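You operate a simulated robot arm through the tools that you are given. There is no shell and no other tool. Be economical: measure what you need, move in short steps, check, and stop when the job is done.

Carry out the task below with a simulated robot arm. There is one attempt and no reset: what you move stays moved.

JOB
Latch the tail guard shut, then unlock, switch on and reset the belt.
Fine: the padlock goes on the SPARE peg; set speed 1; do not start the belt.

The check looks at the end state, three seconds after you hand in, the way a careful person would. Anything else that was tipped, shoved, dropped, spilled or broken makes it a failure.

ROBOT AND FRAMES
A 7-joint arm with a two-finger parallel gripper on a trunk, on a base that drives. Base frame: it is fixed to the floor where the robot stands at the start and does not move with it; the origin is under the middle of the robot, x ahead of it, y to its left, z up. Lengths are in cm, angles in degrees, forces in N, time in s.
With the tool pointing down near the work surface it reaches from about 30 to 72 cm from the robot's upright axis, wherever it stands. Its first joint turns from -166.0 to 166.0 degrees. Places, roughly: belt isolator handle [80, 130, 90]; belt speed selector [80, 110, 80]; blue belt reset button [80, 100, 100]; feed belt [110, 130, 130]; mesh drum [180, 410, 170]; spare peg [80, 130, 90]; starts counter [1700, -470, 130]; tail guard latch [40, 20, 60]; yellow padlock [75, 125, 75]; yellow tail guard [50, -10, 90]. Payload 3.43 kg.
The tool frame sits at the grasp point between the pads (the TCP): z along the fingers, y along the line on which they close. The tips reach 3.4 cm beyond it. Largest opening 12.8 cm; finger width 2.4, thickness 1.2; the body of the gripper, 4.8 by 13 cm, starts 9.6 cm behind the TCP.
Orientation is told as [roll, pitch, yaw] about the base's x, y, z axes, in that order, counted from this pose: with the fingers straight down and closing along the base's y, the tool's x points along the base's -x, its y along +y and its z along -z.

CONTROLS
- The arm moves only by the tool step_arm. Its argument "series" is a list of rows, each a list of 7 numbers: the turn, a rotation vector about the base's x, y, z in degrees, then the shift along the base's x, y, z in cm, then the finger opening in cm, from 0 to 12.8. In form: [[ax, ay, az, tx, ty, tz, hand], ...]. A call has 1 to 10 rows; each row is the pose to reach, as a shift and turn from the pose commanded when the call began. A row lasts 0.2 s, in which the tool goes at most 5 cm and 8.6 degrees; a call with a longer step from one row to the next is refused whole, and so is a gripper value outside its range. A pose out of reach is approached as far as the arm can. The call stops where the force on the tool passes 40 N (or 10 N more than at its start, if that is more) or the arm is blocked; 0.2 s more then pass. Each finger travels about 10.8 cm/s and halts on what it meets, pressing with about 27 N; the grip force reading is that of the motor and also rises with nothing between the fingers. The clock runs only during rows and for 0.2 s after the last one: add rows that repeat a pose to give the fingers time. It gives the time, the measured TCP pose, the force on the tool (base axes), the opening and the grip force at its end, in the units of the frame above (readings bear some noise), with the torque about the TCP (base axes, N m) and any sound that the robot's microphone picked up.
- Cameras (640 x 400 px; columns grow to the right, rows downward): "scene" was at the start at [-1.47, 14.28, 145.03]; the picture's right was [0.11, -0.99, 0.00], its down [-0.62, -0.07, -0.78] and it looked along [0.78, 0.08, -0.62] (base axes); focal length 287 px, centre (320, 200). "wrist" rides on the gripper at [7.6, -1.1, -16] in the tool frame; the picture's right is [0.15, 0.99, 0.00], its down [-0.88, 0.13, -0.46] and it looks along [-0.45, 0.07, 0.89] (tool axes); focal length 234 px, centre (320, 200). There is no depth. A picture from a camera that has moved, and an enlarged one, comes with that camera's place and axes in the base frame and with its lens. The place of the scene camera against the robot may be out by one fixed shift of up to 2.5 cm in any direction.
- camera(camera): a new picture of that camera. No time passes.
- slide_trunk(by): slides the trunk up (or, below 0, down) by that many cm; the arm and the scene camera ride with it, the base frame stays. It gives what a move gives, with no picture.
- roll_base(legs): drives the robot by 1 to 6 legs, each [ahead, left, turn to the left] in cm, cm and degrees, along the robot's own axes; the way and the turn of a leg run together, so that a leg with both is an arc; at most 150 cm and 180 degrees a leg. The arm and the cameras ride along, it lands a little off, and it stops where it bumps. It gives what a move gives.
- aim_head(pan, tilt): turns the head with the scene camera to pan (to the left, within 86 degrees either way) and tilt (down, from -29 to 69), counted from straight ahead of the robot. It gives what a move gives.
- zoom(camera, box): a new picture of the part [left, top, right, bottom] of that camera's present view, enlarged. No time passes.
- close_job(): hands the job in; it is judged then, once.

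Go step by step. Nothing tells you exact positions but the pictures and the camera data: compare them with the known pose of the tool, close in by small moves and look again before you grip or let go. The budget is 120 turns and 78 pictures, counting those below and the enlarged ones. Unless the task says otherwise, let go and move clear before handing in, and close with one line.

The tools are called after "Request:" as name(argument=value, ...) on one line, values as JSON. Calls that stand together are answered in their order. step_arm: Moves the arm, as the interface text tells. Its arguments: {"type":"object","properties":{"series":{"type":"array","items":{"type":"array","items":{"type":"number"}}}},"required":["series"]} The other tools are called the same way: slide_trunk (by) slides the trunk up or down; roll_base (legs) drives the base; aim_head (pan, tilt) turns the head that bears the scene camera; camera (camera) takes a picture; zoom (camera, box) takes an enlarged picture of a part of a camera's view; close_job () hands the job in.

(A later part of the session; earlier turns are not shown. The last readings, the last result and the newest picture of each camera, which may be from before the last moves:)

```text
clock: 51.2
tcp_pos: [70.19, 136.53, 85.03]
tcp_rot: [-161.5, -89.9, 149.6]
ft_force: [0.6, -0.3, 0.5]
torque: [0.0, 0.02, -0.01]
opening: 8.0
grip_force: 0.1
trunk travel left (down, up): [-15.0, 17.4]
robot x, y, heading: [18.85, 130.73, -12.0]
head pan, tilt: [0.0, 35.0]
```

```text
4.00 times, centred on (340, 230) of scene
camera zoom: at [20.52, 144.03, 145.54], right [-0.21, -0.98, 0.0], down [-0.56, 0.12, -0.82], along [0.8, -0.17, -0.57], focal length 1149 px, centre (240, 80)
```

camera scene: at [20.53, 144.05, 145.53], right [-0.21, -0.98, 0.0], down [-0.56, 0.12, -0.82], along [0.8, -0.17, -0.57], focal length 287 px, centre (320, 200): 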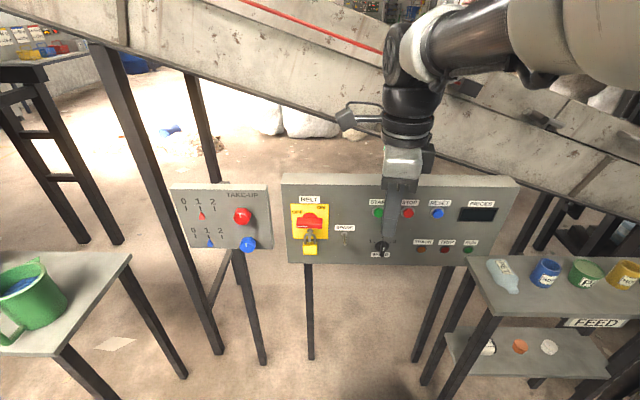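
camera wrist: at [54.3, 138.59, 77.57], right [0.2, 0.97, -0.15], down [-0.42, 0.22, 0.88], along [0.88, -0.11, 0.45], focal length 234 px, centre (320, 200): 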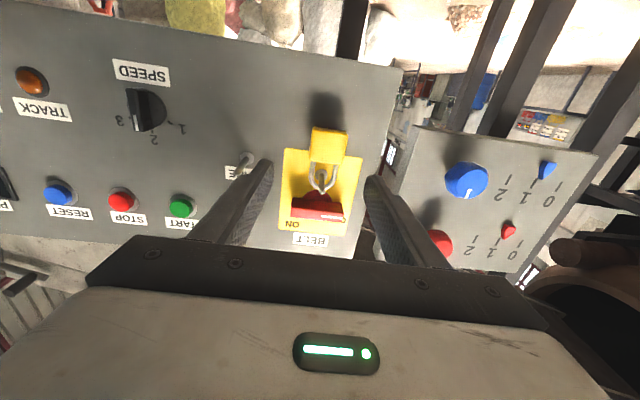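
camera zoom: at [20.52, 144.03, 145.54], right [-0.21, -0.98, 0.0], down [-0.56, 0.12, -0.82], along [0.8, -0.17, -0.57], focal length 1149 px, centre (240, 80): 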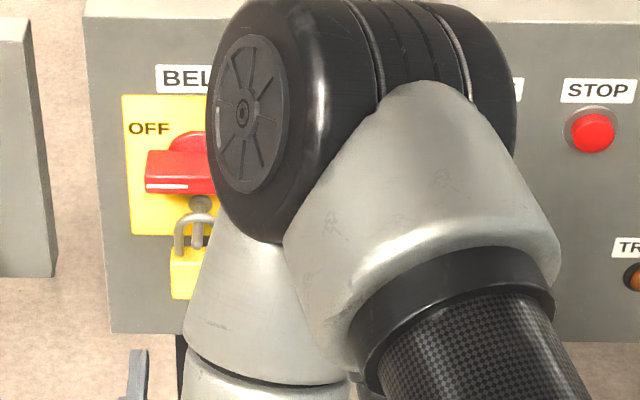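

Triangulating: padlock body ≈ (81.7, 134.9, 84.4), spare peg ≈ (81.9, 124.5, 88.05). I'll align laterally and advance with fingers either side of the body.

Request:
step_arm(series=[[0, 0, 0, 0.14, 0.7, -0.6, 7], [0, 0, 0, 4.0, -0.1, -0.6, 7], [0, 0, 0, 7.0, -0.7, -0.6, 7]])

Request:
zoom(camera="wrist", box=[220, 60, 440, 260])

```text
clock: 52.0
tcp_pos: [77.38, 135.62, 84.69]
tcp_rot: [-166.6, -89.9, 154.9]
ft_force: [-0.2, -0.6, 0.5]
torque: [-0.01, -0.02, -0.01]
opening: 6.99
grip_force: 0.1
trunk travel left (down, up): [-15.0, 17.4]
robot x, y, heading: [18.99, 131.04, -12.2]
head pan, tilt: [0.0, 35.0]
```

```text
2.00 times, centred on (330, 160) of wrist
camera zoom: at [61.46, 137.75, 77.15], right [0.2, 0.97, -0.15], down [-0.42, 0.22, 0.88], along [0.88, -0.11, 0.45], focal length 468 px, centre (300, 280)
```

zoom: 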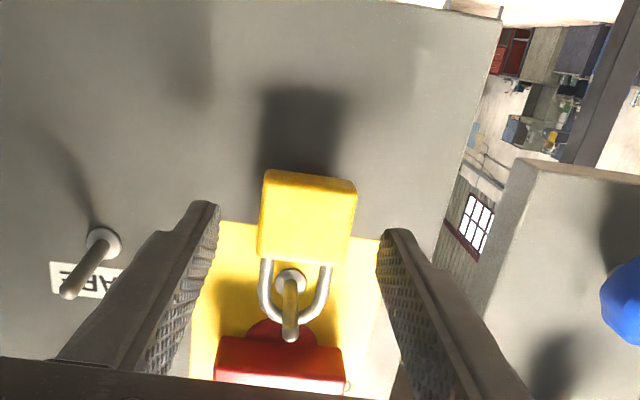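

The body is well centred between the fingers. Advancing 2.2 cm and closing.

Request:
step_arm(series=[[0, 0, 0, 1.1, -0.2, -0.2, 7], [0, 0, 0, 2.2, -0.4, -0.2, 6.5], [0, 0, 0, 2.2, -0.4, -0.2, 5], [0, 0, 0, 2.2, -0.4, -0.2, 4], [0, 0, 0, 2.2, -0.4, -0.2, 3], [0, 0, 0, 2.2, -0.4, -0.2, 2], [0, 0, 0, 2.2, -0.4, -0.2, 2]])

Request:
zoom(camera="wrist", box=[220, 60, 440, 260])

```text
clock: 53.6
tcp_pos: [79.54, 135.16, 84.51]
tcp_rot: [-164.7, -89.9, 153.0]
ft_force: [0.3, -0.8, -0.3]
torque: [0.0, 0.05, -0.01]
opening: 4.14
grip_force: 27.1
trunk travel left (down, up): [-15.0, 17.4]
robot x, y, heading: [18.88, 131.0, -11.8]
head pan, tilt: [0.0, 35.0]
```

```text
2.00 times, centred on (330, 160) of wrist
camera zoom: at [63.59, 137.33, 77.01], right [0.2, 0.97, -0.15], down [-0.42, 0.22, 0.88], along [0.88, -0.11, 0.45], focal length 468 px, centre (300, 280)
```

zoom: 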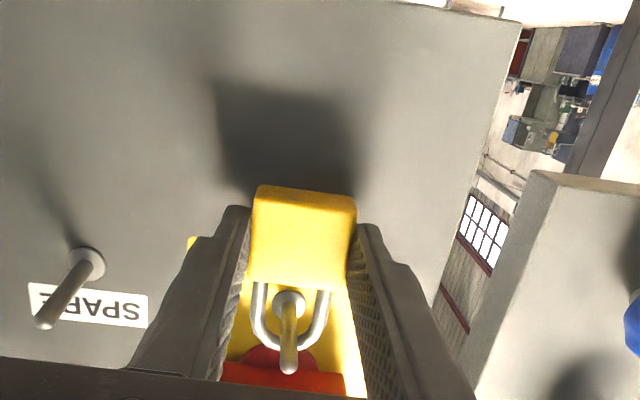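

Gripped. Lift 0.7 cm so the shackle clears the peg, then draw straight out.

Request:
step_arm(series=[[0, 0, 0, 0, 0, 0.7, 2], [0, 0, 0, -1.5, 0.3, 0.8, 2], [0, 0, 0, -3, 0.6, 0.8, 2], [0, 0, 0, -4.5, 0.92, 0.8, 2], [0, 0, 0, -6, 1.22, 0.8, 2], [0, 0, 0, -7.5, 1.53, 0.8, 2]])

Request:
camera(camera="wrist")

```text
clock: 55.0
tcp_pos: [72.08, 136.79, 85.27]
tcp_rot: [-169.0, -89.7, 157.3]
ft_force: [-0.2, -0.6, -2.2]
torque: [0.01, 0.03, 0.01]
opening: 4.13
grip_force: 27.3
trunk travel left (down, up): [-15.0, 17.4]
robot x, y, heading: [18.62, 130.75, -12.0]
head pan, tilt: [0.0, 35.0]
```

```text
40 pictures are left
camera wrist: at [56.15, 138.88, 77.8], right [0.2, 0.97, -0.15], down [-0.42, 0.22, 0.88], along [0.88, -0.11, 0.45], focal length 234 px, centre (320, 200)
```

wrist: 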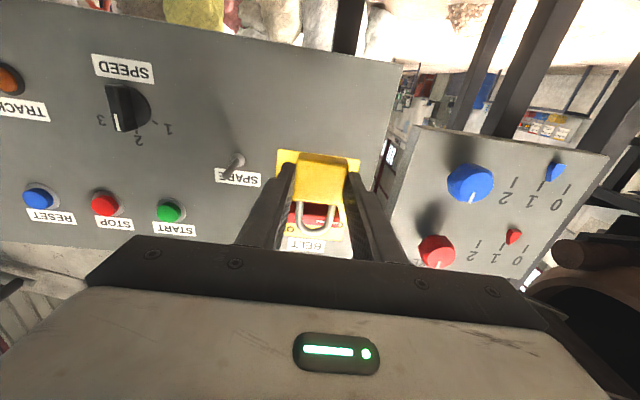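

Padlock is free of the hasp. Shift to in front of the SPARE peg (-10.1 cm along the panel, -0.9 cm), then check alignment.

Request:
step_arm(series=[[0, 0, 0, -0.7, -3.3, -0.3, 2], [0, 0, 0, -1.4, -6.6, -0.6, 2], [0, 0, 0, -2.1, -9.9, -0.9, 2], [0, 0, 0, -2.1, -9.9, -0.9, 2]])

Request:
zoom(camera="wrist", box=[220, 60, 440, 260])

Request:
zoom(camera="scene", box=[280, 180, 400, 280])

```text
clock: 56.0
tcp_pos: [70.43, 131.04, 85.32]
tcp_rot: [-85.2, -89.2, 72.0]
ft_force: [0.2, 0.6, -1.2]
torque: [0.01, 0.04, -0.01]
opening: 4.14
grip_force: 27.1
out of reach, approached as far as the arm can: row 2, 3, 4
trunk travel left (down, up): [-15.0, 17.4]
robot x, y, heading: [18.62, 131.5, -11.9]
head pan, tilt: [0.0, 35.0]
```

```text
2.00 times, centred on (330, 160) of wrist
camera zoom: at [54.54, 133.44, 77.88], right [0.22, 0.96, -0.16], down [-0.41, 0.24, 0.88], along [0.88, -0.13, 0.45], focal length 468 px, centre (300, 280)
```

zoom: 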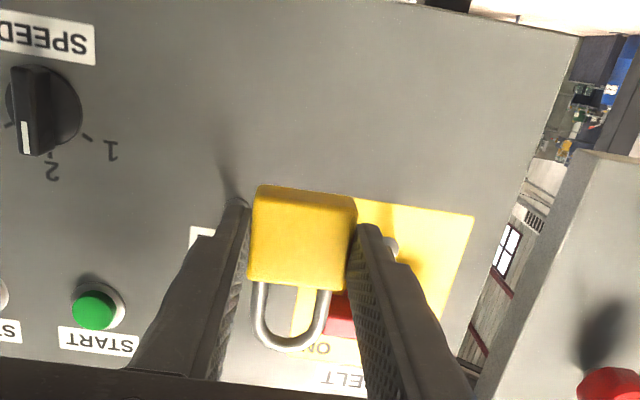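

```text
4.00 times, centred on (340, 230) of scene
camera zoom: at [20.54, 144.04, 145.54], right [-0.21, -0.98, 0.0], down [-0.56, 0.12, -0.82], along [0.8, -0.17, -0.57], focal length 1149 px, centre (240, 80)
```

zoom: 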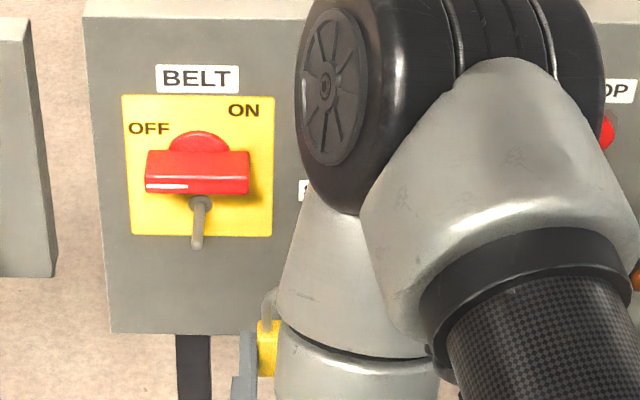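

The arm is folded too tight here; I'll back the base off 14 cm for room.

Request:
roll_base(legs=[[-14, -4, 0]])

Request:
camera(camera="wrist")

```text
clock: 57.4
tcp_pos: [55.84, 129.89, 85.27]
tcp_rot: [-84.7, -89.2, 71.6]
ft_force: [0.7, 0.0, -2.0]
torque: [0.03, 0.05, 0.04]
opening: 4.12
grip_force: 26.8
trunk travel left (down, up): [-15.0, 17.4]
robot x, y, heading: [3.8, 130.3, -11.9]
head pan, tilt: [0.0, 35.0]
```

```text
37 pictures are left
camera wrist: at [39.93, 132.47, 77.87], right [0.22, 0.96, -0.16], down [-0.41, 0.24, 0.88], along [0.88, -0.13, 0.45], focal length 234 px, centre (320, 200)
```

wrist: 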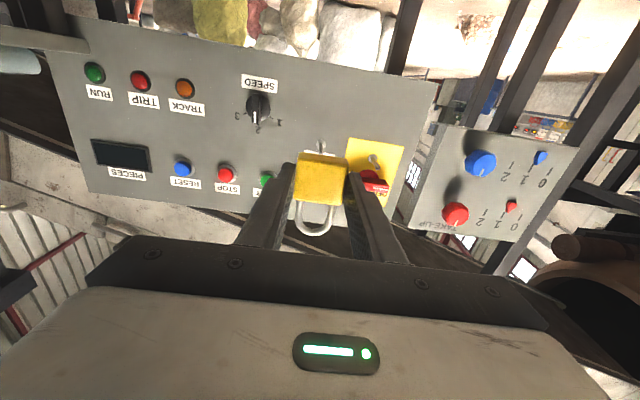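

Good overview, and the peg projects exactly where I computed. I'll approach to a standoff just ahead of the SPARE peg tip.

Request:
step_arm(series=[[0, 0, 0.6, 4, -0.9, -0.9, 2], [0, 0, 1.2, 8, -1.8, -0.9, 2], [0, 0, 1.2, 12, -2.7, -0.9, 2], [0, 0, 1.2, 12.8, -2.8, -0.9, 2]])

Request:
zoom(camera="wrist", box=[220, 60, 440, 260])

Request:
zoom(camera="scene", box=[270, 130, 390, 230])

```text
clock: 58.4
tcp_pos: [68.73, 128.88, 84.66]
tcp_rot: [-78.7, -88.8, 65.8]
ft_force: [0.0, 0.2, -2.0]
torque: [0.01, 0.06, 0.03]
opening: 4.16
grip_force: 27.6
out of reach, approached as far as the arm can: row 1, 2, 3, 4
trunk travel left (down, up): [-15.0, 17.4]
robot x, y, heading: [3.9, 129.88, -11.8]
head pan, tilt: [0.0, 35.0]
```

```text
2.00 times, centred on (330, 160) of wrist
camera zoom: at [52.86, 131.22, 77.29], right [0.22, 0.96, -0.17], down [-0.41, 0.25, 0.88], along [0.89, -0.12, 0.45], focal length 468 px, centre (300, 280)
```

zoom: 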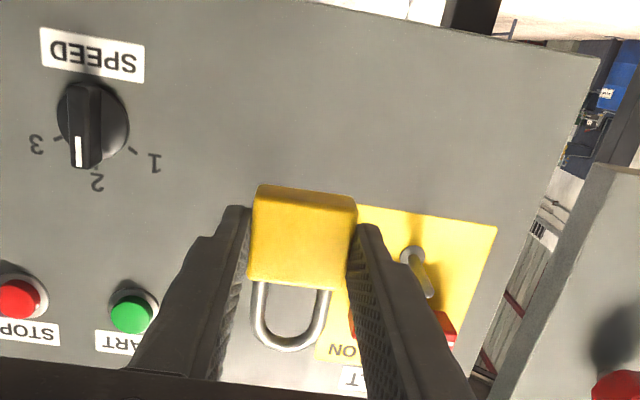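

```text
4.00 times, centred on (330, 180) of scene
camera zoom: at [5.93, 143.06, 145.54], right [-0.21, -0.98, 0.0], down [-0.56, 0.12, -0.82], along [0.8, -0.17, -0.57], focal length 1149 px, centre (280, 280)
```

zoom: 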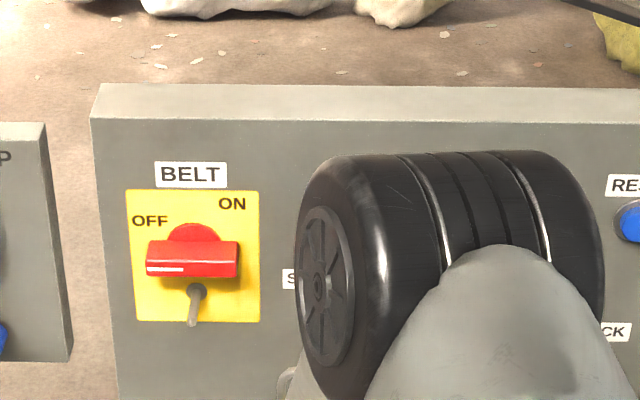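

It's a joint limit on rightward offsets rather than distance; I'll shift the base right so the peg lies to the arm's left, as when it worked.

Request:
roll_base(legs=[[-2, -14, 0]])

```text
clock: 60.3
tcp_pos: [64.02, 115.97, 84.6]
tcp_rot: [-80.5, -88.7, 67.7]
ft_force: [0.7, 0.0, -1.3]
torque: [0.02, 0.04, 0.0]
opening: 4.16
grip_force: 27.1
trunk travel left (down, up): [-15.0, 17.4]
robot x, y, heading: [-0.82, 116.86, -12.1]
head pan, tilt: [0.0, 35.0]
```

Request:
step_arm(series=[[0.5, -0.1, 0.3, 1.6, 3.7, -0.1, 2], [1, -0.2, 0.6, 3.1, 7.4, -0.2, 2], [1.37, -0.3, 0.8, 4.6, 11.1, -0.2, 2], [1.37, -0.3, 0.8, 4.6, 11.1, -0.2, 2]])

Request:
zoom(camera="wrist", box=[220, 60, 440, 260])

Request:
zoom(camera="scene", box=[200, 130, 340, 250])

```text
clock: 61.3
tcp_pos: [68.69, 127.03, 84.61]
tcp_rot: [41.0, -89.6, -53.1]
ft_force: [-0.1, 0.1, -1.2]
torque: [0.04, 0.04, 0.02]
opening: 4.13
grip_force: 26.9
trunk travel left (down, up): [-15.0, 17.4]
robot x, y, heading: [-0.93, 116.92, -12.0]
head pan, tilt: [0.0, 35.0]
```

```text
2.00 times, centred on (330, 160) of wrist
camera zoom: at [52.76, 129.21, 77.16], right [0.21, 0.97, -0.14], down [-0.42, 0.22, 0.88], along [0.89, -0.12, 0.45], focal length 468 px, centre (300, 280)
```

zoom: 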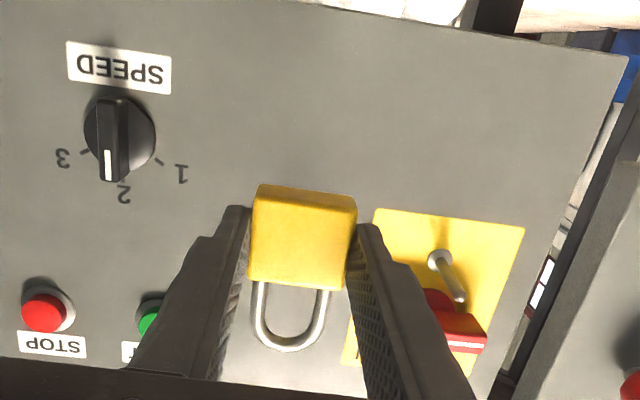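

```text
3.33 times, centred on (270, 190) of scene
camera zoom: at [1.12, 130.05, 145.53], right [-0.21, -0.98, 0.0], down [-0.56, 0.12, -0.82], along [0.8, -0.17, -0.57], focal length 958 px, centre (487, 233)
```

zoom: 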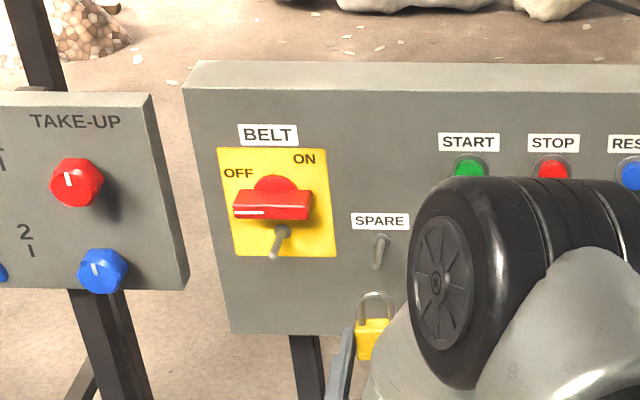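

The lineup is consistent with the peg offset. I'll lower 0.3 and slide the shackle over the SPARE peg, watching the force.

Request:
step_arm(series=[[0, 0, 0, 0, 0.1, -0.3, 2], [0, 0, 0, 1.5, -0.22, -0.3, 2], [0, 0, 0, 3, -0.54, -0.3, 2], [0, 0, 0, 4.2, -0.8, -0.3, 2], [0, 0, 0, 5.4, -1.05, -0.3, 2]])

Request:
zoom(camera="wrist", box=[220, 60, 440, 260])

Request:
zoom(camera="scene", box=[240, 160, 320, 225])

```text
clock: 62.5
tcp_pos: [74.02, 125.84, 84.19]
tcp_rot: [45.1, -89.8, -57.2]
ft_force: [1.2, -0.6, -0.7]
torque: [0.02, 0.01, -0.01]
opening: 4.13
grip_force: 27.2
trunk travel left (down, up): [-15.0, 17.4]
robot x, y, heading: [-0.42, 117.34, -12.2]
head pan, tilt: [0.0, 35.0]
```

```text
2.00 times, centred on (330, 160) of wrist
camera zoom: at [58.07, 128.1, 76.71], right [0.21, 0.97, -0.14], down [-0.42, 0.22, 0.88], along [0.89, -0.12, 0.45], focal length 468 px, centre (300, 280)
```

zoom: 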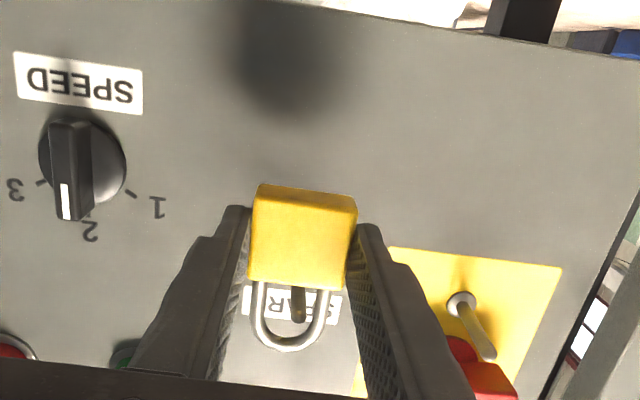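

```text
6.15 times, centred on (280, 192) of scene
camera zoom: at [1.11, 130.04, 145.54], right [-0.21, -0.98, 0.0], down [-0.56, 0.12, -0.82], along [0.8, -0.17, -0.57], focal length 1768 px, centre (566, 246)
```

zoom: 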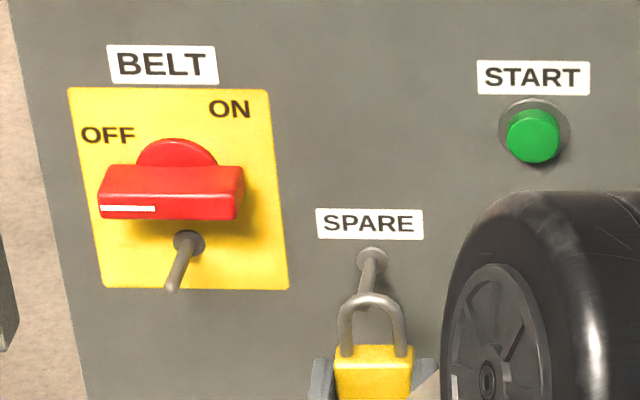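

The peg tip is now inside the loop. Continuing in 3.3 cm.

Request:
step_arm(series=[[0, 0, 0, 1.1, -0.23, 0, 2], [0, 0, 0, 2.2, -0.47, 0, 2], [0, 0, 0, 3.2, -0.68, 0, 2], [0, 0, 0, 3.2, -0.68, -0.5, 2]])

Request:
zoom(camera="scene", box=[240, 160, 320, 225])

```text
clock: 63.5
tcp_pos: [77.23, 125.18, 83.82]
tcp_rot: [53.6, -89.8, -65.6]
ft_force: [0.1, 0.5, -0.2]
torque: [-0.03, 0.03, 0.03]
opening: 4.13
grip_force: 26.8
trunk travel left (down, up): [-15.0, 17.4]
robot x, y, heading: [-0.63, 116.91, -12.1]
head pan, tilt: [0.0, 35.0]
```

```text
6.15 times, centred on (280, 192) of scene
camera zoom: at [1.11, 130.05, 145.54], right [-0.21, -0.98, 0.0], down [-0.56, 0.12, -0.82], along [0.8, -0.17, -0.57], focal length 1768 px, centre (566, 246)
```

zoom: 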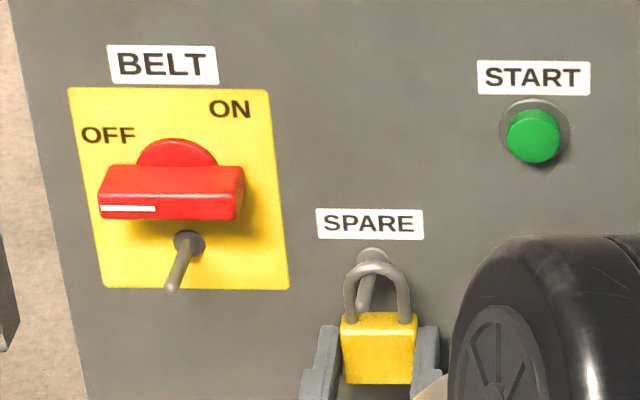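

The peg is through the shackle. Lower slightly, open, and back away.

Request:
step_arm(series=[[0, 0, 0, 0, 0, -0.2, 2], [0, 0, 0, 0, 0, -0.3, 4.6], [0, 0, 0, 0, 0, -0.3, 6], [0, 0, 0, 0, 0, -0.3, 7], [0, 0, 0, -3, 0.63, -0.3, 7], [0, 0, 0, -6, 1.27, -0.3, 7], [0, 0, 0, -9, 1.9, -0.3, 7]])

Request:
camera(camera="wrist")

Request:
zoom(camera="scene", box=[240, 160, 320, 225])

```text
clock: 65.1
tcp_pos: [67.96, 127.24, 83.39]
tcp_rot: [50.8, -89.6, -62.9]
ft_force: [-0.7, 0.1, -0.2]
torque: [0.03, -0.05, 0.02]
opening: 7.0
grip_force: 0.0
trunk travel left (down, up): [-15.0, 17.4]
robot x, y, heading: [-0.65, 116.66, -12.1]
head pan, tilt: [0.0, 35.0]
```

```text
29 pictures are left
camera wrist: at [52.14, 129.46, 76.08], right [0.21, 0.97, -0.14], down [-0.42, 0.22, 0.88], along [0.89, -0.12, 0.45], focal length 234 px, centre (320, 200)
```

wrist: 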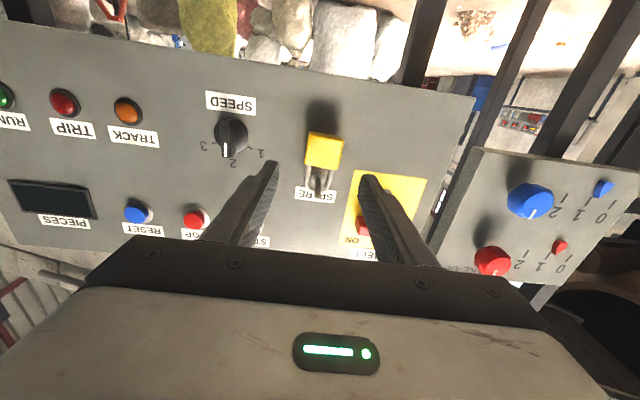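

```text
6.15 times, centred on (280, 192) of scene
camera zoom: at [1.11, 130.03, 145.54], right [-0.21, -0.98, 0.0], down [-0.56, 0.12, -0.82], along [0.8, -0.17, -0.57], focal length 1768 px, centre (566, 246)
```

zoom: 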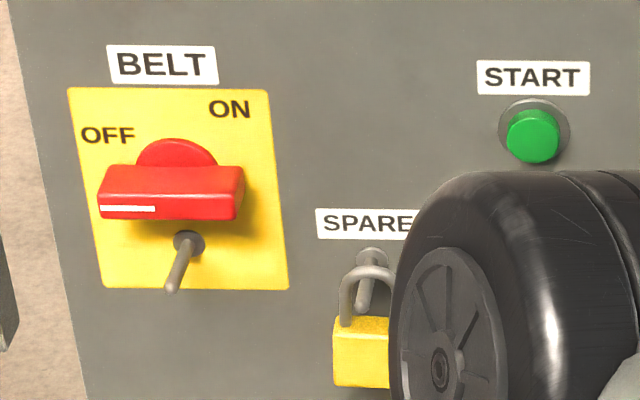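

The padlock hangs on the SPARE peg. Next is the isolator: I'll roll the tool 90° anticlockwise (so the fingers close vertically on the bar) and move to a standoff before the handle.

Request:
step_arm(series=[[-8.3, 1.77, 0, -2, 1.4, 0, 6], [-16.6, 3.5, 0, -3, 2.5, 1, 6], [-25, 5.3, 0, -3, 3.6, 2, 6], [-33.3, 7.1, 0, -3, 4.8, 3.5, 6], [-41.6, 8.8, 0, -3, 6, 5, 6], [-50, 10.6, 0, -2, 7, 6.5, 6], [-58.2, 12.4, 0, -1, 8, 8, 6], [-66.5, 14.1, 0, 0, 9, 9.5, 6], [-74.8, 15.9, 0, 1, 9.8, 10.3, 6], [-83, 17.7, 0, 1, 9.8, 10.3, 6]])

Request:
step_arm(series=[[-5, 1.1, 0, 1.5, -0.1, 0, 6]])

Request:
camera(camera="wrist")

```text
clock: 67.3
tcp_pos: [69.08, 136.82, 93.81]
tcp_rot: [-90.1, -5.2, 77.8]
ft_force: [-0.1, 0.1, -0.1]
torque: [-0.01, -0.01, 0.0]
opening: 6.0
grip_force: 0.0
trunk travel left (down, up): [-15.0, 17.4]
robot x, y, heading: [-0.69, 116.98, -12.0]
head pan, tilt: [0.0, 35.0]
```

```text
clock: 67.7
tcp_pos: [70.57, 136.79, 93.79]
tcp_rot: [-89.9, -0.1, 77.8]
ft_force: [0.6, -0.4, -0.9]
torque: [0.02, 0.05, -0.01]
opening: 6.0
grip_force: 0.0
trunk travel left (down, up): [-15.0, 17.4]
robot x, y, heading: [-0.39, 117.02, -11.7]
head pan, tilt: [0.0, 35.0]
```

```text
27 pictures are left
camera wrist: at [53.35, 132.76, 95.0], right [-0.03, -0.14, -0.99], down [-0.26, 0.96, -0.13], along [0.97, 0.25, -0.07], focal length 234 px, centre (320, 200)
```

wrist: 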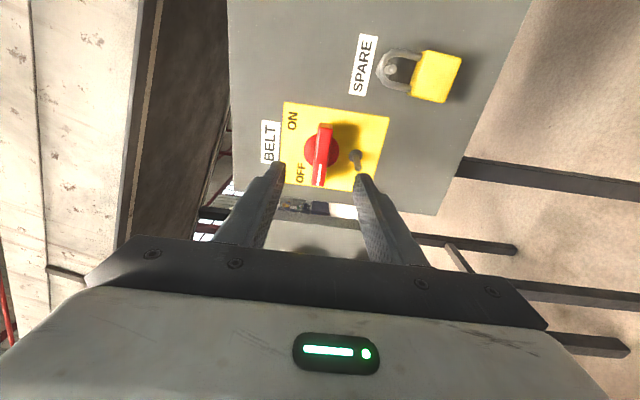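

The bar is centred on the tool's axis (centre ≈ (81.5, 134.5, 93.5)). Advance with a narrower opening to keep clear of the hasp peg, then check.

Request:
step_arm(series=[[0, 0, 0, 2, -0.43, -0.2, 4.2], [0, 0, 0, 4, -0.85, -0.2, 4.2], [0, 0, 0, 5.5, -1.15, -0.2, 4.2], [0, 0, 0, 7, -1.45, -0.2, 4.2]])

Request:
zoom(camera="wrist", box=[220, 60, 440, 260])

```text
clock: 68.7
tcp_pos: [77.67, 135.26, 93.46]
tcp_rot: [-90.0, -0.2, 77.8]
ft_force: [0.3, 1.0, -0.9]
torque: [-0.01, -0.03, -0.02]
opening: 4.19
grip_force: 0.1
trunk travel left (down, up): [-15.0, 17.4]
robot x, y, heading: [-1.18, 117.08, -11.9]
head pan, tilt: [0.0, 35.0]
```

```text
2.00 times, centred on (330, 160) of wrist
camera zoom: at [60.49, 131.31, 94.76], right [-0.03, -0.14, -0.99], down [-0.26, 0.96, -0.13], along [0.97, 0.25, -0.07], focal length 468 px, centre (300, 280)
```

zoom: 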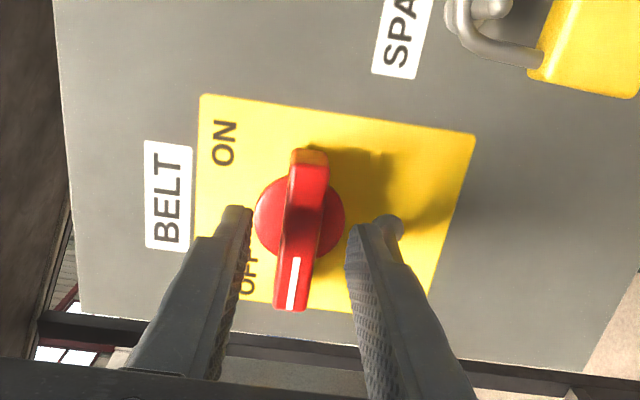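

Bar is between the fingers. Advance 1.2 cm more and close.

Request:
step_arm(series=[[0, 0, 0, 0.6, -0.13, 0, 4.2], [0, 0, 0, 1.2, -0.26, 0, 4.2], [0, 0, 0, 1.2, -0.26, 0, 2], [0, 0, 0, 1.2, -0.26, 0, 0], [0, 0, 0, 1.2, -0.26, 0, 0], [0, 0, 0, 1.2, -0.26, 0, 0]])

```text
clock: 70.1
tcp_pos: [79.01, 134.92, 93.49]
tcp_rot: [-90.0, -0.2, 77.7]
ft_force: [0.9, -0.1, 2.3]
torque: [-0.01, -0.03, -0.24]
opening: 1.71
grip_force: 45.3
trunk travel left (down, up): [-15.0, 17.4]
robot x, y, heading: [-0.81, 116.94, -12.1]
head pan, tilt: [0.0, 35.0]
```

Gripped the bar (1.7 cm). Turn clockwise 40° first.

Request:
step_arm(series=[[7.8, -1.7, 0, 0, 0, 0, 0], [15.6, -3.4, 0, 0, 0, 0, 0], [23.5, -5.1, 0, 0, 0, 0, 0], [31.3, -6.8, 0, 0, 0, 0, 0], [39.1, -8.4, 0, 0, 0, 0, 0]])

```text
clock: 71.3
tcp_pos: [78.92, 135.18, 93.18]
tcp_rot: [-89.6, -40.1, 77.6]
ft_force: [11.4, -0.7, -11.2]
torque: [-0.3, -0.84, 0.53]
opening: 1.72
grip_force: 44.7
trunk travel left (down, up): [-15.0, 17.4]
robot x, y, heading: [-0.58, 116.59, -12.1]
head pan, tilt: [0.0, 35.0]
```

Request:
step_arm(series=[[7.8, -1.7, 0, 0, 0, 0, 0], [15.6, -3.4, 0, 0, 0, 0, 0], [23.5, -5.1, 0, 0, 0, 0, 0], [31.3, -6.8, 0, 0, 0, 0, 0], [39.1, -8.4, 0, 0, 0, 0, 0], [48.9, -10.5, 0, 0, 0, 0, 0]])

Request:
zoom(camera="wrist", box=[200, 40, 440, 260])

```text
refused: row 6 steps farther than a row can; nothing moved
```

```text
1.82 times, centred on (320, 150) of wrist
camera zoom: at [61.88, 132.15, 89.41], right [0.11, 0.52, -0.85], down [-0.28, 0.83, 0.47], along [0.95, 0.19, 0.24], focal length 426 px, centre (320, 291)
```

zoom: 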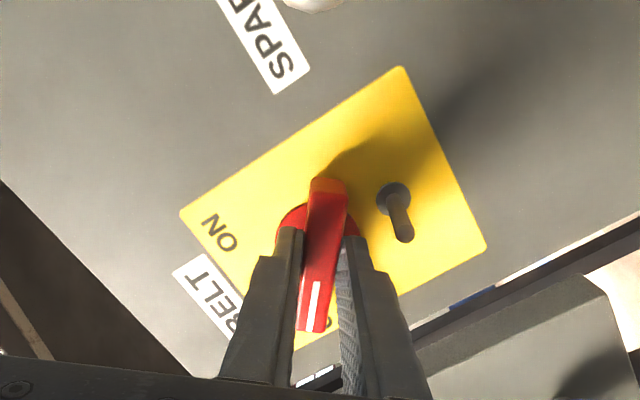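

The handle turns with the gripper. Continue until its stop.

Request:
step_arm(series=[[7.8, -1.7, 0, 0, 0, 0, 0], [15.6, -3.4, 0, 0, 0, 0, 0], [23.5, -5.1, 0, 0, 0, 0, 0], [31.3, -6.8, 0, 0, 0, 0, 0], [39.1, -8.4, 0, 0, 0, 0, 0], [46.9, -10.1, 0, 0, 0, 0, 0], [48.9, -10.5, 0, 0, 0, 0, 0]])

Request:
zoom(camera="wrist", box=[200, 40, 440, 260])

```text
clock: 72.9
tcp_pos: [79.0, 135.45, 93.08]
tcp_rot: [15.5, -89.5, -27.3]
ft_force: [17.1, 17.3, -18.6]
torque: [-0.67, 0.16, 0.0]
opening: 1.72
grip_force: 45.2
trunk travel left (down, up): [-15.0, 17.4]
robot x, y, heading: [-0.69, 116.79, -11.9]
head pan, tilt: [0.0, 35.0]
```

```text
1.82 times, centred on (320, 150) of wrist
camera zoom: at [63.0, 137.68, 85.8], right [0.2, 0.97, -0.14], down [-0.41, 0.22, 0.88], along [0.89, -0.12, 0.44], focal length 426 px, centre (320, 291)
```

zoom: 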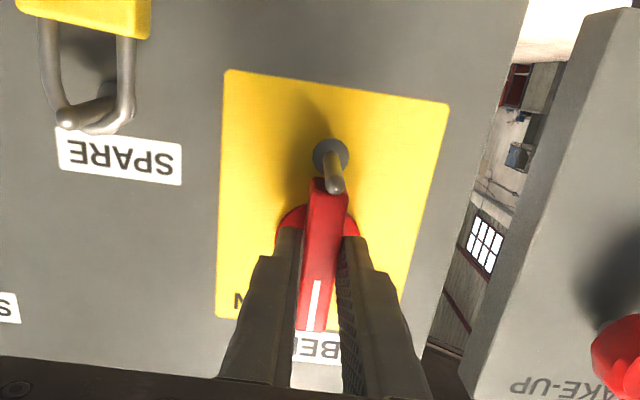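

Pointer now straight up. Try a further 8° to see whether this is the stop.

Request:
step_arm(series=[[3.9, -0.85, 0, 0, -0.15, 0.15, 0], [7.8, -1.7, 0, 0, -0.15, 0.15, 0]])

Request:
zoom(camera="wrist", box=[200, 40, 440, 260])

```text
clock: 73.5
tcp_pos: [78.98, 135.46, 93.09]
tcp_rot: [86.0, -81.9, -97.7]
ft_force: [15.2, 24.6, -17.6]
torque: [-1.53, 0.47, 0.16]
opening: 2.03
grip_force: 45.1
trunk travel left (down, up): [-15.0, 17.4]
robot x, y, heading: [-0.54, 116.84, -11.9]
head pan, tilt: [0.0, 35.0]
```

```text
1.82 times, centred on (320, 150) of wrist
camera zoom: at [63.18, 138.68, 85.84], right [0.2, 0.98, -0.01], down [-0.44, 0.1, 0.89], along [0.88, -0.18, 0.45], focal length 426 px, centre (320, 291)
```

zoom: 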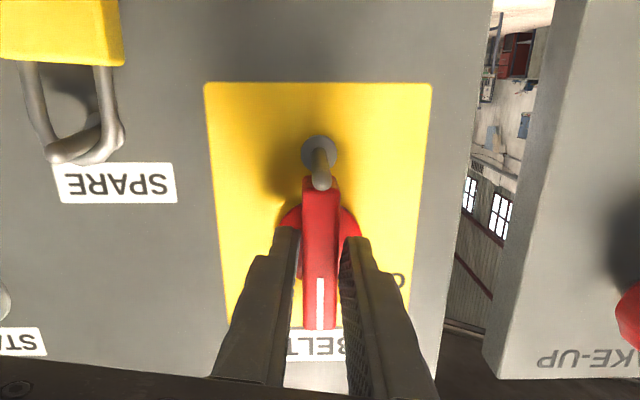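

The fingers were wedged apart and torque rose — it's at the stop, so ON. Turn back to level, release and retreat.

Request:
step_arm(series=[[-7.8, 1.7, 0, 0, 0.15, -0.15, 1], [-7.8, 1.7, 0, 0, 0, 0, 3], [-7.8, 1.7, 0, 0, 0, 0, 4], [-7.8, 1.7, 0, -2, 0.43, 0, 4], [-7.8, 1.7, 0, -5, 1.06, 0, 4], [-7.8, 1.7, 0, -9, 1.9, 0, 4], [-7.8, 1.7, 0, -13, 2.7, 0, 4]])

Request:
camera(camera="wrist")

```text
clock: 75.1
tcp_pos: [65.94, 137.69, 93.75]
tcp_rot: [73.6, -89.7, -85.7]
ft_force: [-0.2, -0.2, 0.0]
torque: [-0.01, -0.03, -0.01]
opening: 4.0
grip_force: 0.0
trunk travel left (down, up): [-15.0, 17.4]
robot x, y, heading: [-0.79, 117.03, -12.4]
head pan, tilt: [0.0, 35.0]
```

```text
22 pictures are left
camera wrist: at [49.97, 139.96, 86.26], right [0.21, 0.97, -0.14], down [-0.42, 0.22, 0.88], along [0.88, -0.12, 0.45], focal length 234 px, centre (320, 200)
```

wrist: 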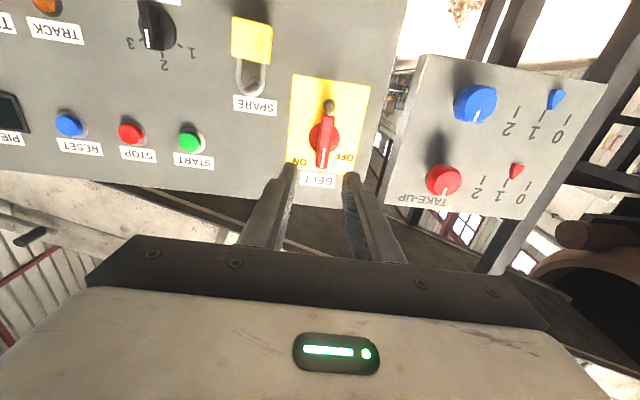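

The isolator is on. Next the selector (≈(78, 114.2, 83.3)) and reset (≈(74.1, 101.9, 96)); I'll shift the base 14 cm right first.

Request:
roll_base(legs=[[0, -14, 0]])

```text
clock: 77.1
tcp_pos: [62.97, 124.0, 93.71]
tcp_rot: [63.2, -89.7, -75.3]
ft_force: [-0.3, -1.0, 0.2]
torque: [-0.02, 0.0, -0.03]
opening: 3.97
grip_force: 0.0
trunk travel left (down, up): [-15.0, 17.4]
robot x, y, heading: [-3.4, 103.14, -12.1]
head pan, tilt: [0.0, 35.0]
```

Request:
step_arm(series=[[0, 0, 0, 1, -2.5, -3.5, 5], [0, 0, 0, 2, -5, -7, 5], [0, 0, 0, 3.5, -7.7, -10, 5], [0, 0, 0, 5.2, -7.7, -10.4, 5]])

Request:
camera(camera="wrist")

```text
clock: 78.1
tcp_pos: [68.3, 116.06, 83.27]
tcp_rot: [65.9, -89.7, -77.9]
ft_force: [1.1, -0.4, -0.9]
torque: [0.01, -0.03, -0.04]
opening: 4.98
grip_force: 0.0
trunk travel left (down, up): [-15.0, 17.4]
robot x, y, heading: [-3.49, 103.5, -11.8]
head pan, tilt: [0.0, 35.0]
```

```text
21 pictures are left
camera wrist: at [52.4, 118.4, 75.85], right [0.21, 0.97, -0.14], down [-0.42, 0.22, 0.88], along [0.88, -0.12, 0.45], focal length 234 px, centre (320, 200)
```

wrist: 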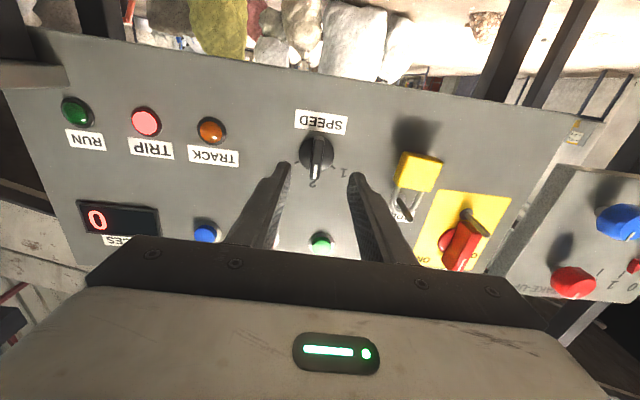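

Power is on (TRIP lit, display 0). Advance toward the selector and check centring.

Request:
step_arm(series=[[0, 0, 0, 2, -0.65, 0, 4.5], [0, 0, 0, 4, -1.05, 0, 4.5], [0, 0, 0, 5, -1.25, 0, 4.5]])

Request:
zoom(camera="wrist", box=[220, 60, 440, 260])

```text
clock: 78.9
tcp_pos: [73.28, 115.12, 83.43]
tcp_rot: [58.5, -89.9, -70.5]
ft_force: [0.7, 0.4, -1.9]
torque: [0.01, -0.02, 0.03]
opening: 4.49
grip_force: 0.1
trunk travel left (down, up): [-15.0, 17.4]
robot x, y, heading: [-3.77, 103.37, -11.9]
head pan, tilt: [0.0, 35.0]
```

```text
2.00 times, centred on (330, 160) of wrist
camera zoom: at [57.26, 117.4, 75.91], right [0.21, 0.97, -0.14], down [-0.42, 0.22, 0.88], along [0.89, -0.12, 0.45], focal length 468 px, centre (300, 280)
```

zoom: 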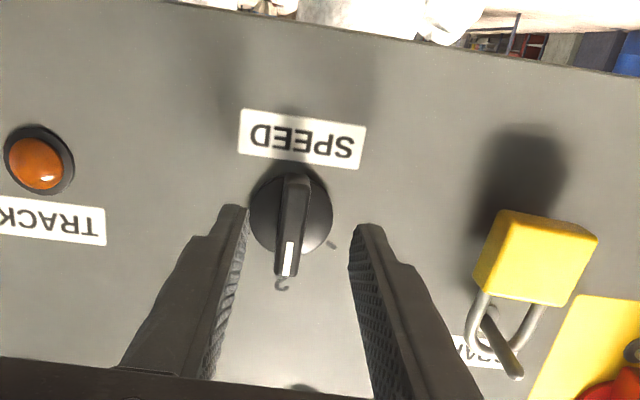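

Centred. Advance 1.8 cm and close on the knob bar.

Request:
step_arm(series=[[0, 0, 0, 0.9, -0.3, 0, 4.5], [0, 0, 0, 1.76, -0.5, 0, 4.5], [0, 0, 0, 1.76, -0.5, 0, 2], [0, 0, 0, 1.76, -0.5, 0, 0], [0, 0, 0, 1.76, -0.5, 0, 0], [0, 0, 0, 1.76, -0.5, 0, 0]])

Request:
zoom(camera="wrist", box=[220, 60, 440, 260])

```text
clock: 80.3
tcp_pos: [74.93, 114.42, 83.14]
tcp_rot: [61.4, -89.6, -73.6]
ft_force: [-4.5, -8.8, -1.3]
torque: [-0.05, -0.32, -0.94]
opening: 1.18
grip_force: 45.0
trunk travel left (down, up): [-15.0, 17.4]
robot x, y, heading: [-3.71, 103.1, -11.9]
head pan, tilt: [0.0, 35.0]
```

```text
2.00 times, centred on (330, 160) of wrist
camera zoom: at [58.99, 116.7, 75.81], right [0.21, 0.97, -0.14], down [-0.42, 0.22, 0.88], along [0.88, -0.13, 0.45], focal length 468 px, centre (300, 280)
```

zoom: 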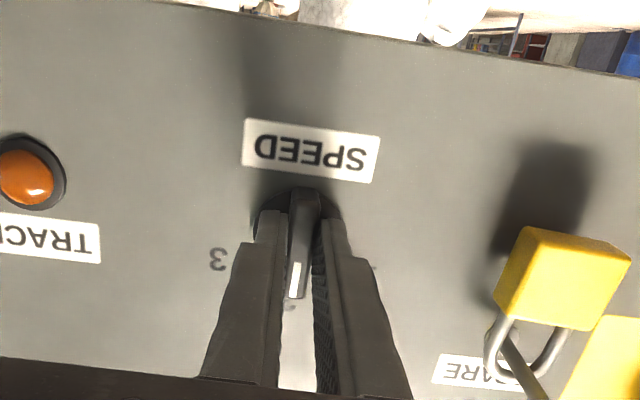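

Gripped. Turn anticlockwise toward 1, 48° first.

Request:
step_arm(series=[[-7.8, 1.7, 0, 0, 0, 0, 0], [-15.6, 3.4, 0, 0, 0, 0, 0], [-23.5, 5, 0, 0, 0, 0, 0], [-31.3, 6.6, 0, 0, 0, 0, 0], [-39.1, 8.3, 0, 0, 0, 0, 0], [-44, 9.4, 0, 0, 0, 0, 0]])

Request:
zoom(camera="wrist", box=[220, 60, 440, 260])

```text
clock: 81.7
tcp_pos: [74.86, 114.23, 83.25]
tcp_rot: [-90.0, -45.1, 77.5]
ft_force: [-16.7, -23.6, 2.9]
torque: [-0.18, -1.1, -0.6]
opening: 1.19
grip_force: 44.9
trunk travel left (down, up): [-15.0, 17.4]
robot x, y, heading: [-3.52, 103.54, -12.0]
head pan, tilt: [0.0, 35.0]
```

```text
2.00 times, centred on (330, 160) of wrist
camera zoom: at [57.89, 111.68, 78.85], right [0.13, 0.58, -0.8], down [-0.29, 0.79, 0.53], along [0.95, 0.16, 0.27], focal length 468 px, centre (300, 280)
```

zoom: 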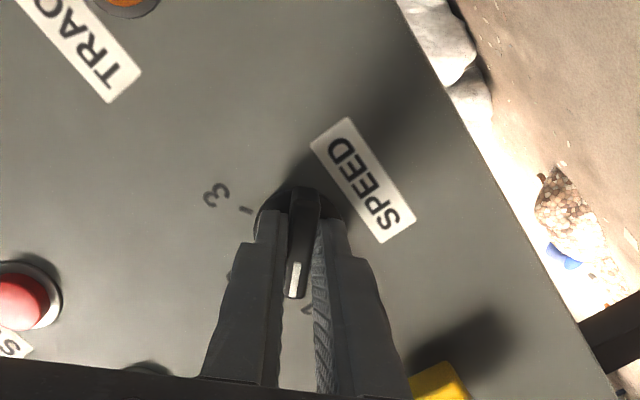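

Knob followed to 45°. A further 8° to test for the stop.

Request:
step_arm(series=[[-4, 0.85, 0, -0.05, 0.1, 0, 0], [-8, 1.7, 0, -0.05, 0.1, 0, 0]])

Request:
zoom(camera="wrist", box=[220, 60, 440, 260])

```text
clock: 82.3
tcp_pos: [74.96, 114.16, 83.32]
tcp_rot: [-90.0, -37.3, 77.2]
ft_force: [-14.9, -28.1, 3.1]
torque: [-0.15, -0.78, -0.67]
opening: 1.18
grip_force: 44.8
trunk travel left (down, up): [-15.0, 17.4]
robot x, y, heading: [-3.54, 103.36, -11.9]
head pan, tilt: [0.0, 35.0]
```

```text
2.00 times, centred on (330, 160) of wrist
camera zoom: at [57.76, 111.13, 79.79], right [0.11, 0.47, -0.88], down [-0.27, 0.86, 0.43], along [0.96, 0.19, 0.22], focal length 468 px, centre (300, 280)
```

zoom: 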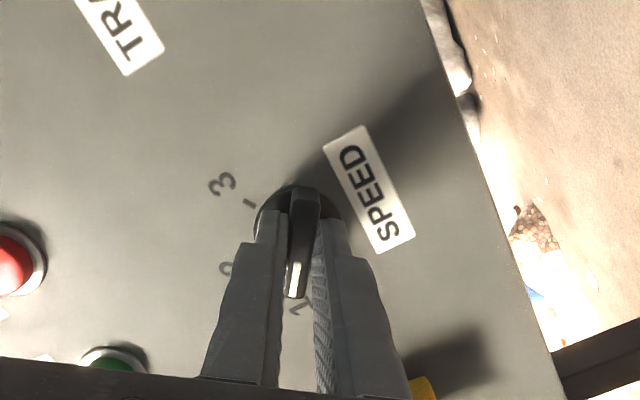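

The pointer is nearly at 1; another 8°.

Request:
step_arm(series=[[-4, 0.85, 0, -0.05, -0.1, 0, 0], [-8, 1.7, 0, -0.05, -0.1, 0, 0]])

```text
clock: 82.9
tcp_pos: [74.89, 114.2, 83.32]
tcp_rot: [-90.0, -29.2, 77.5]
ft_force: [-7.8, -24.7, 3.2]
torque: [1.07, -0.46, -1.34]
opening: 1.22
grip_force: 45.0
trunk travel left (down, up): [-15.0, 17.4]
robot x, y, heading: [-3.79, 103.59, -11.9]
head pan, tilt: [0.0, 35.0]
```

Torque jumped: end stop at about 60°. Release, back off and inspect.

Request:
step_arm(series=[[2, -0.4, 0, 0, 0, 0, 0], [2, -0.4, 0, 0, 0, 0, 2], [2, -0.4, 0, 0, 0, 0, 4.5], [2, -0.4, 0, 0, 0, 0, 4.5], [2, -0.4, 0, -3, 0.63, 0, 4.5], [2, -0.4, 0, -7, 1.5, 0, 4.5], [2, -0.4, 0, -10, 2.1, 0, 4.5]])

Request:
zoom(camera="wrist", box=[200, 40, 440, 260])

```text
clock: 84.5
tcp_pos: [65.06, 116.61, 83.16]
tcp_rot: [-89.8, -30.9, 77.8]
ft_force: [-0.2, 1.1, -0.1]
torque: [0.0, 0.01, -0.01]
opening: 4.51
grip_force: 0.1
trunk travel left (down, up): [-15.0, 17.4]
robot x, y, heading: [-3.48, 103.49, -12.0]
head pan, tilt: [0.0, 35.0]
```

```text
1.82 times, centred on (320, 150) of wrist
camera zoom: at [47.91, 113.07, 80.36], right [0.08, 0.37, -0.92], down [-0.27, 0.9, 0.34], along [0.96, 0.22, 0.17], focal length 426 px, centre (320, 291)
```

zoom: 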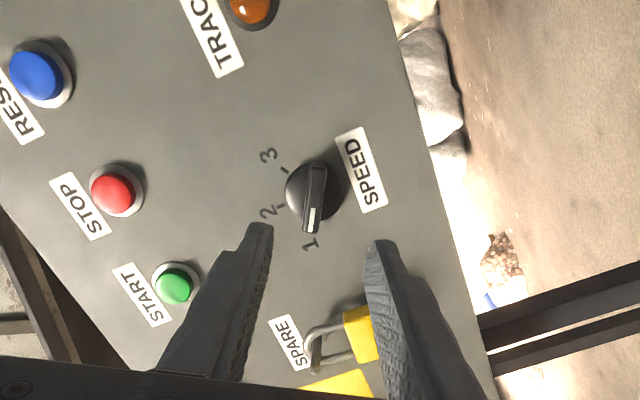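

The selector points at 1. Now close the fingers and go to a standoff in front of RESET.

Request:
step_arm(series=[[0, 0, 0, 0.3, -3.3, 3.1, 2], [0, 0, 0, 0.5, -6.6, 6.2, 0], [0, 0, 0, 0.8, -9.9, 9.3, 0], [0, 0, 0, 1, -13.2, 12.4, 0], [0, 0, 0, 1, -13.4, 12.6, 0]])

Request:
camera(camera="wrist")

```text
clock: 85.7
tcp_pos: [65.89, 103.35, 95.87]
tcp_rot: [-89.9, -30.9, 77.7]
ft_force: [-0.3, -0.8, -0.7]
torque: [0.0, -0.01, 0.02]
opening: 0.0
grip_force: 27.0
trunk travel left (down, up): [-15.0, 17.4]
robot x, y, heading: [-3.46, 103.22, -12.3]
head pan, tilt: [0.0, 35.0]
```

```text
15 pictures are left
camera wrist: at [48.68, 99.76, 93.12], right [0.08, 0.37, -0.92], down [-0.27, 0.9, 0.34], along [0.96, 0.22, 0.17], focal length 234 px, centre (320, 200)
```

wrist: 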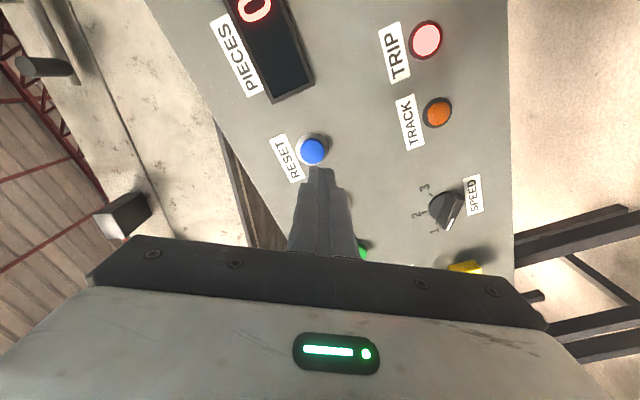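

Small correction (-1.15 in y, +0.7 in z) to centre on the button, then press in gently.

Request:
step_arm(series=[[0, 0, 0, 0.1, -1.15, 0.7, 0], [0, 0, 0, 2.1, -1.57, 0.7, 0], [0, 0, 0, 3.6, -1.9, 0.7, 0]])

Request:
zoom(camera="wrist", box=[220, 60, 440, 260])

```text
clock: 86.5
tcp_pos: [69.5, 101.38, 96.39]
tcp_rot: [-89.9, -30.8, 77.9]
ft_force: [-1.0, -0.6, 0.0]
torque: [-0.03, 0.01, 0.02]
opening: 0.01
grip_force: 27.9
trunk travel left (down, up): [-15.0, 17.4]
robot x, y, heading: [-3.8, 103.55, -12.2]
head pan, tilt: [0.0, 35.0]
```

```text
2.00 times, centred on (330, 160) of wrist
camera zoom: at [52.31, 97.79, 93.75], right [0.08, 0.37, -0.92], down [-0.27, 0.9, 0.34], along [0.96, 0.22, 0.17], focal length 468 px, centre (300, 280)
```

zoom: 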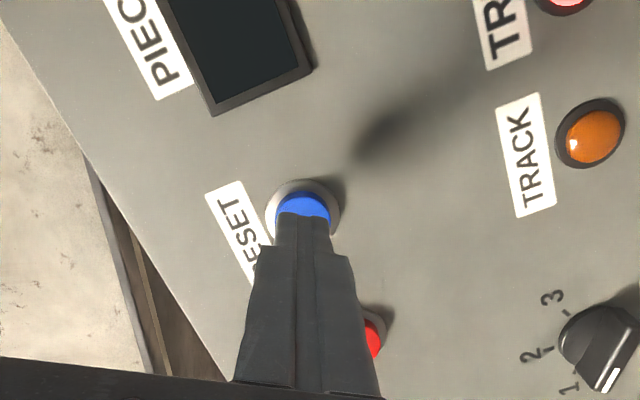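

Aligned on the blue button. Press in small steps.

Request:
step_arm(series=[[0, 0, 0, 0.5, -0.1, 0, 0], [0, 0, 0, 1, -0.2, 0, 0], [0, 0, 0, 1.4, -0.3, 0, 0], [0, 0, 0, 1.8, -0.38, 0, 0], [0, 0, 0, 2.2, -0.47, 0, 0]])

Request:
camera(camera="wrist")

```text
clock: 87.7
tcp_pos: [71.62, 100.86, 96.55]
tcp_rot: [-89.9, -30.9, 77.8]
ft_force: [-0.4, -0.1, -0.3]
torque: [0.03, 0.04, 0.01]
opening: 0.0
grip_force: 27.1
trunk travel left (down, up): [-15.0, 17.4]
robot x, y, heading: [-3.61, 103.12, -12.1]
head pan, tilt: [0.0, 35.0]
```

```text
13 pictures are left
camera wrist: at [54.47, 97.29, 93.74], right [0.08, 0.37, -0.92], down [-0.27, 0.9, 0.34], along [0.96, 0.22, 0.17], focal length 234 px, centre (320, 200)
```

wrist: 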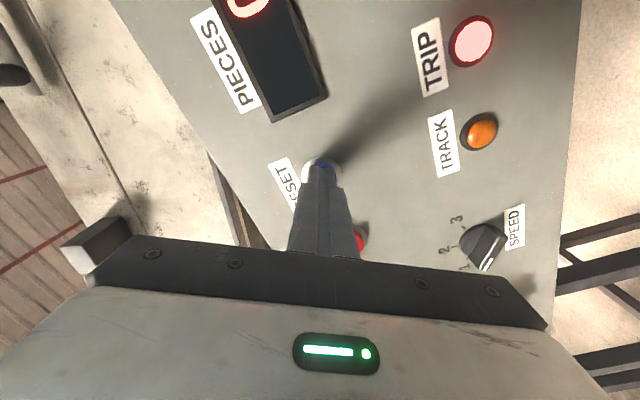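

Not yet touching; TRIP still lit. A bit further.

Request:
step_arm(series=[[0, 0, 0, 0.4, -0.08, 0, 0], [0, 0, 0, 0.8, -0.17, 0, 0], [0, 0, 0, 1.2, -0.25, 0, 0], [0, 0, 0, 1.6, -0.34, 0, 0], [0, 0, 0, 2.0, -0.42, 0, 0]])

Request:
camera(camera="wrist")

```text
clock: 88.6
tcp_pos: [72.31, 100.77, 96.62]
tcp_rot: [-89.7, -30.8, 77.7]
ft_force: [-30.0, 1.9, 7.6]
torque: [-0.15, -0.09, -0.4]
opening: 0.0
grip_force: 27.0
trunk travel left (down, up): [-15.0, 17.4]
robot x, y, heading: [-3.78, 103.28, -12.0]
head pan, tilt: [0.0, 35.0]
heard: click
stopped in row 4: the force on the tool passed its limit at 44 N (the readings are from after the stop); the commanded pose is now the measured one
```

```text
12 pictures are left
camera wrist: at [55.15, 97.2, 93.82], right [0.08, 0.38, -0.92], down [-0.27, 0.9, 0.34], along [0.96, 0.22, 0.17], focal length 234 px, centre (320, 200)
```

wrist: 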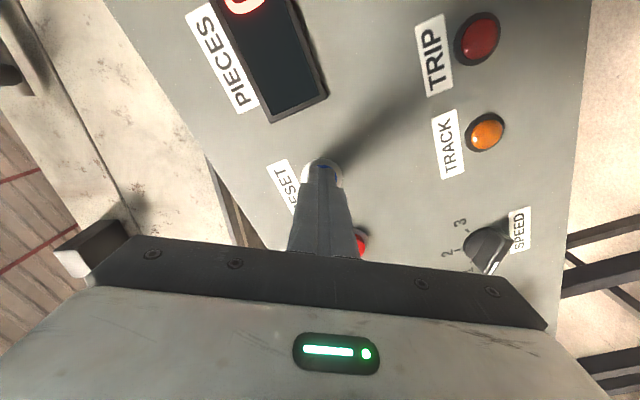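

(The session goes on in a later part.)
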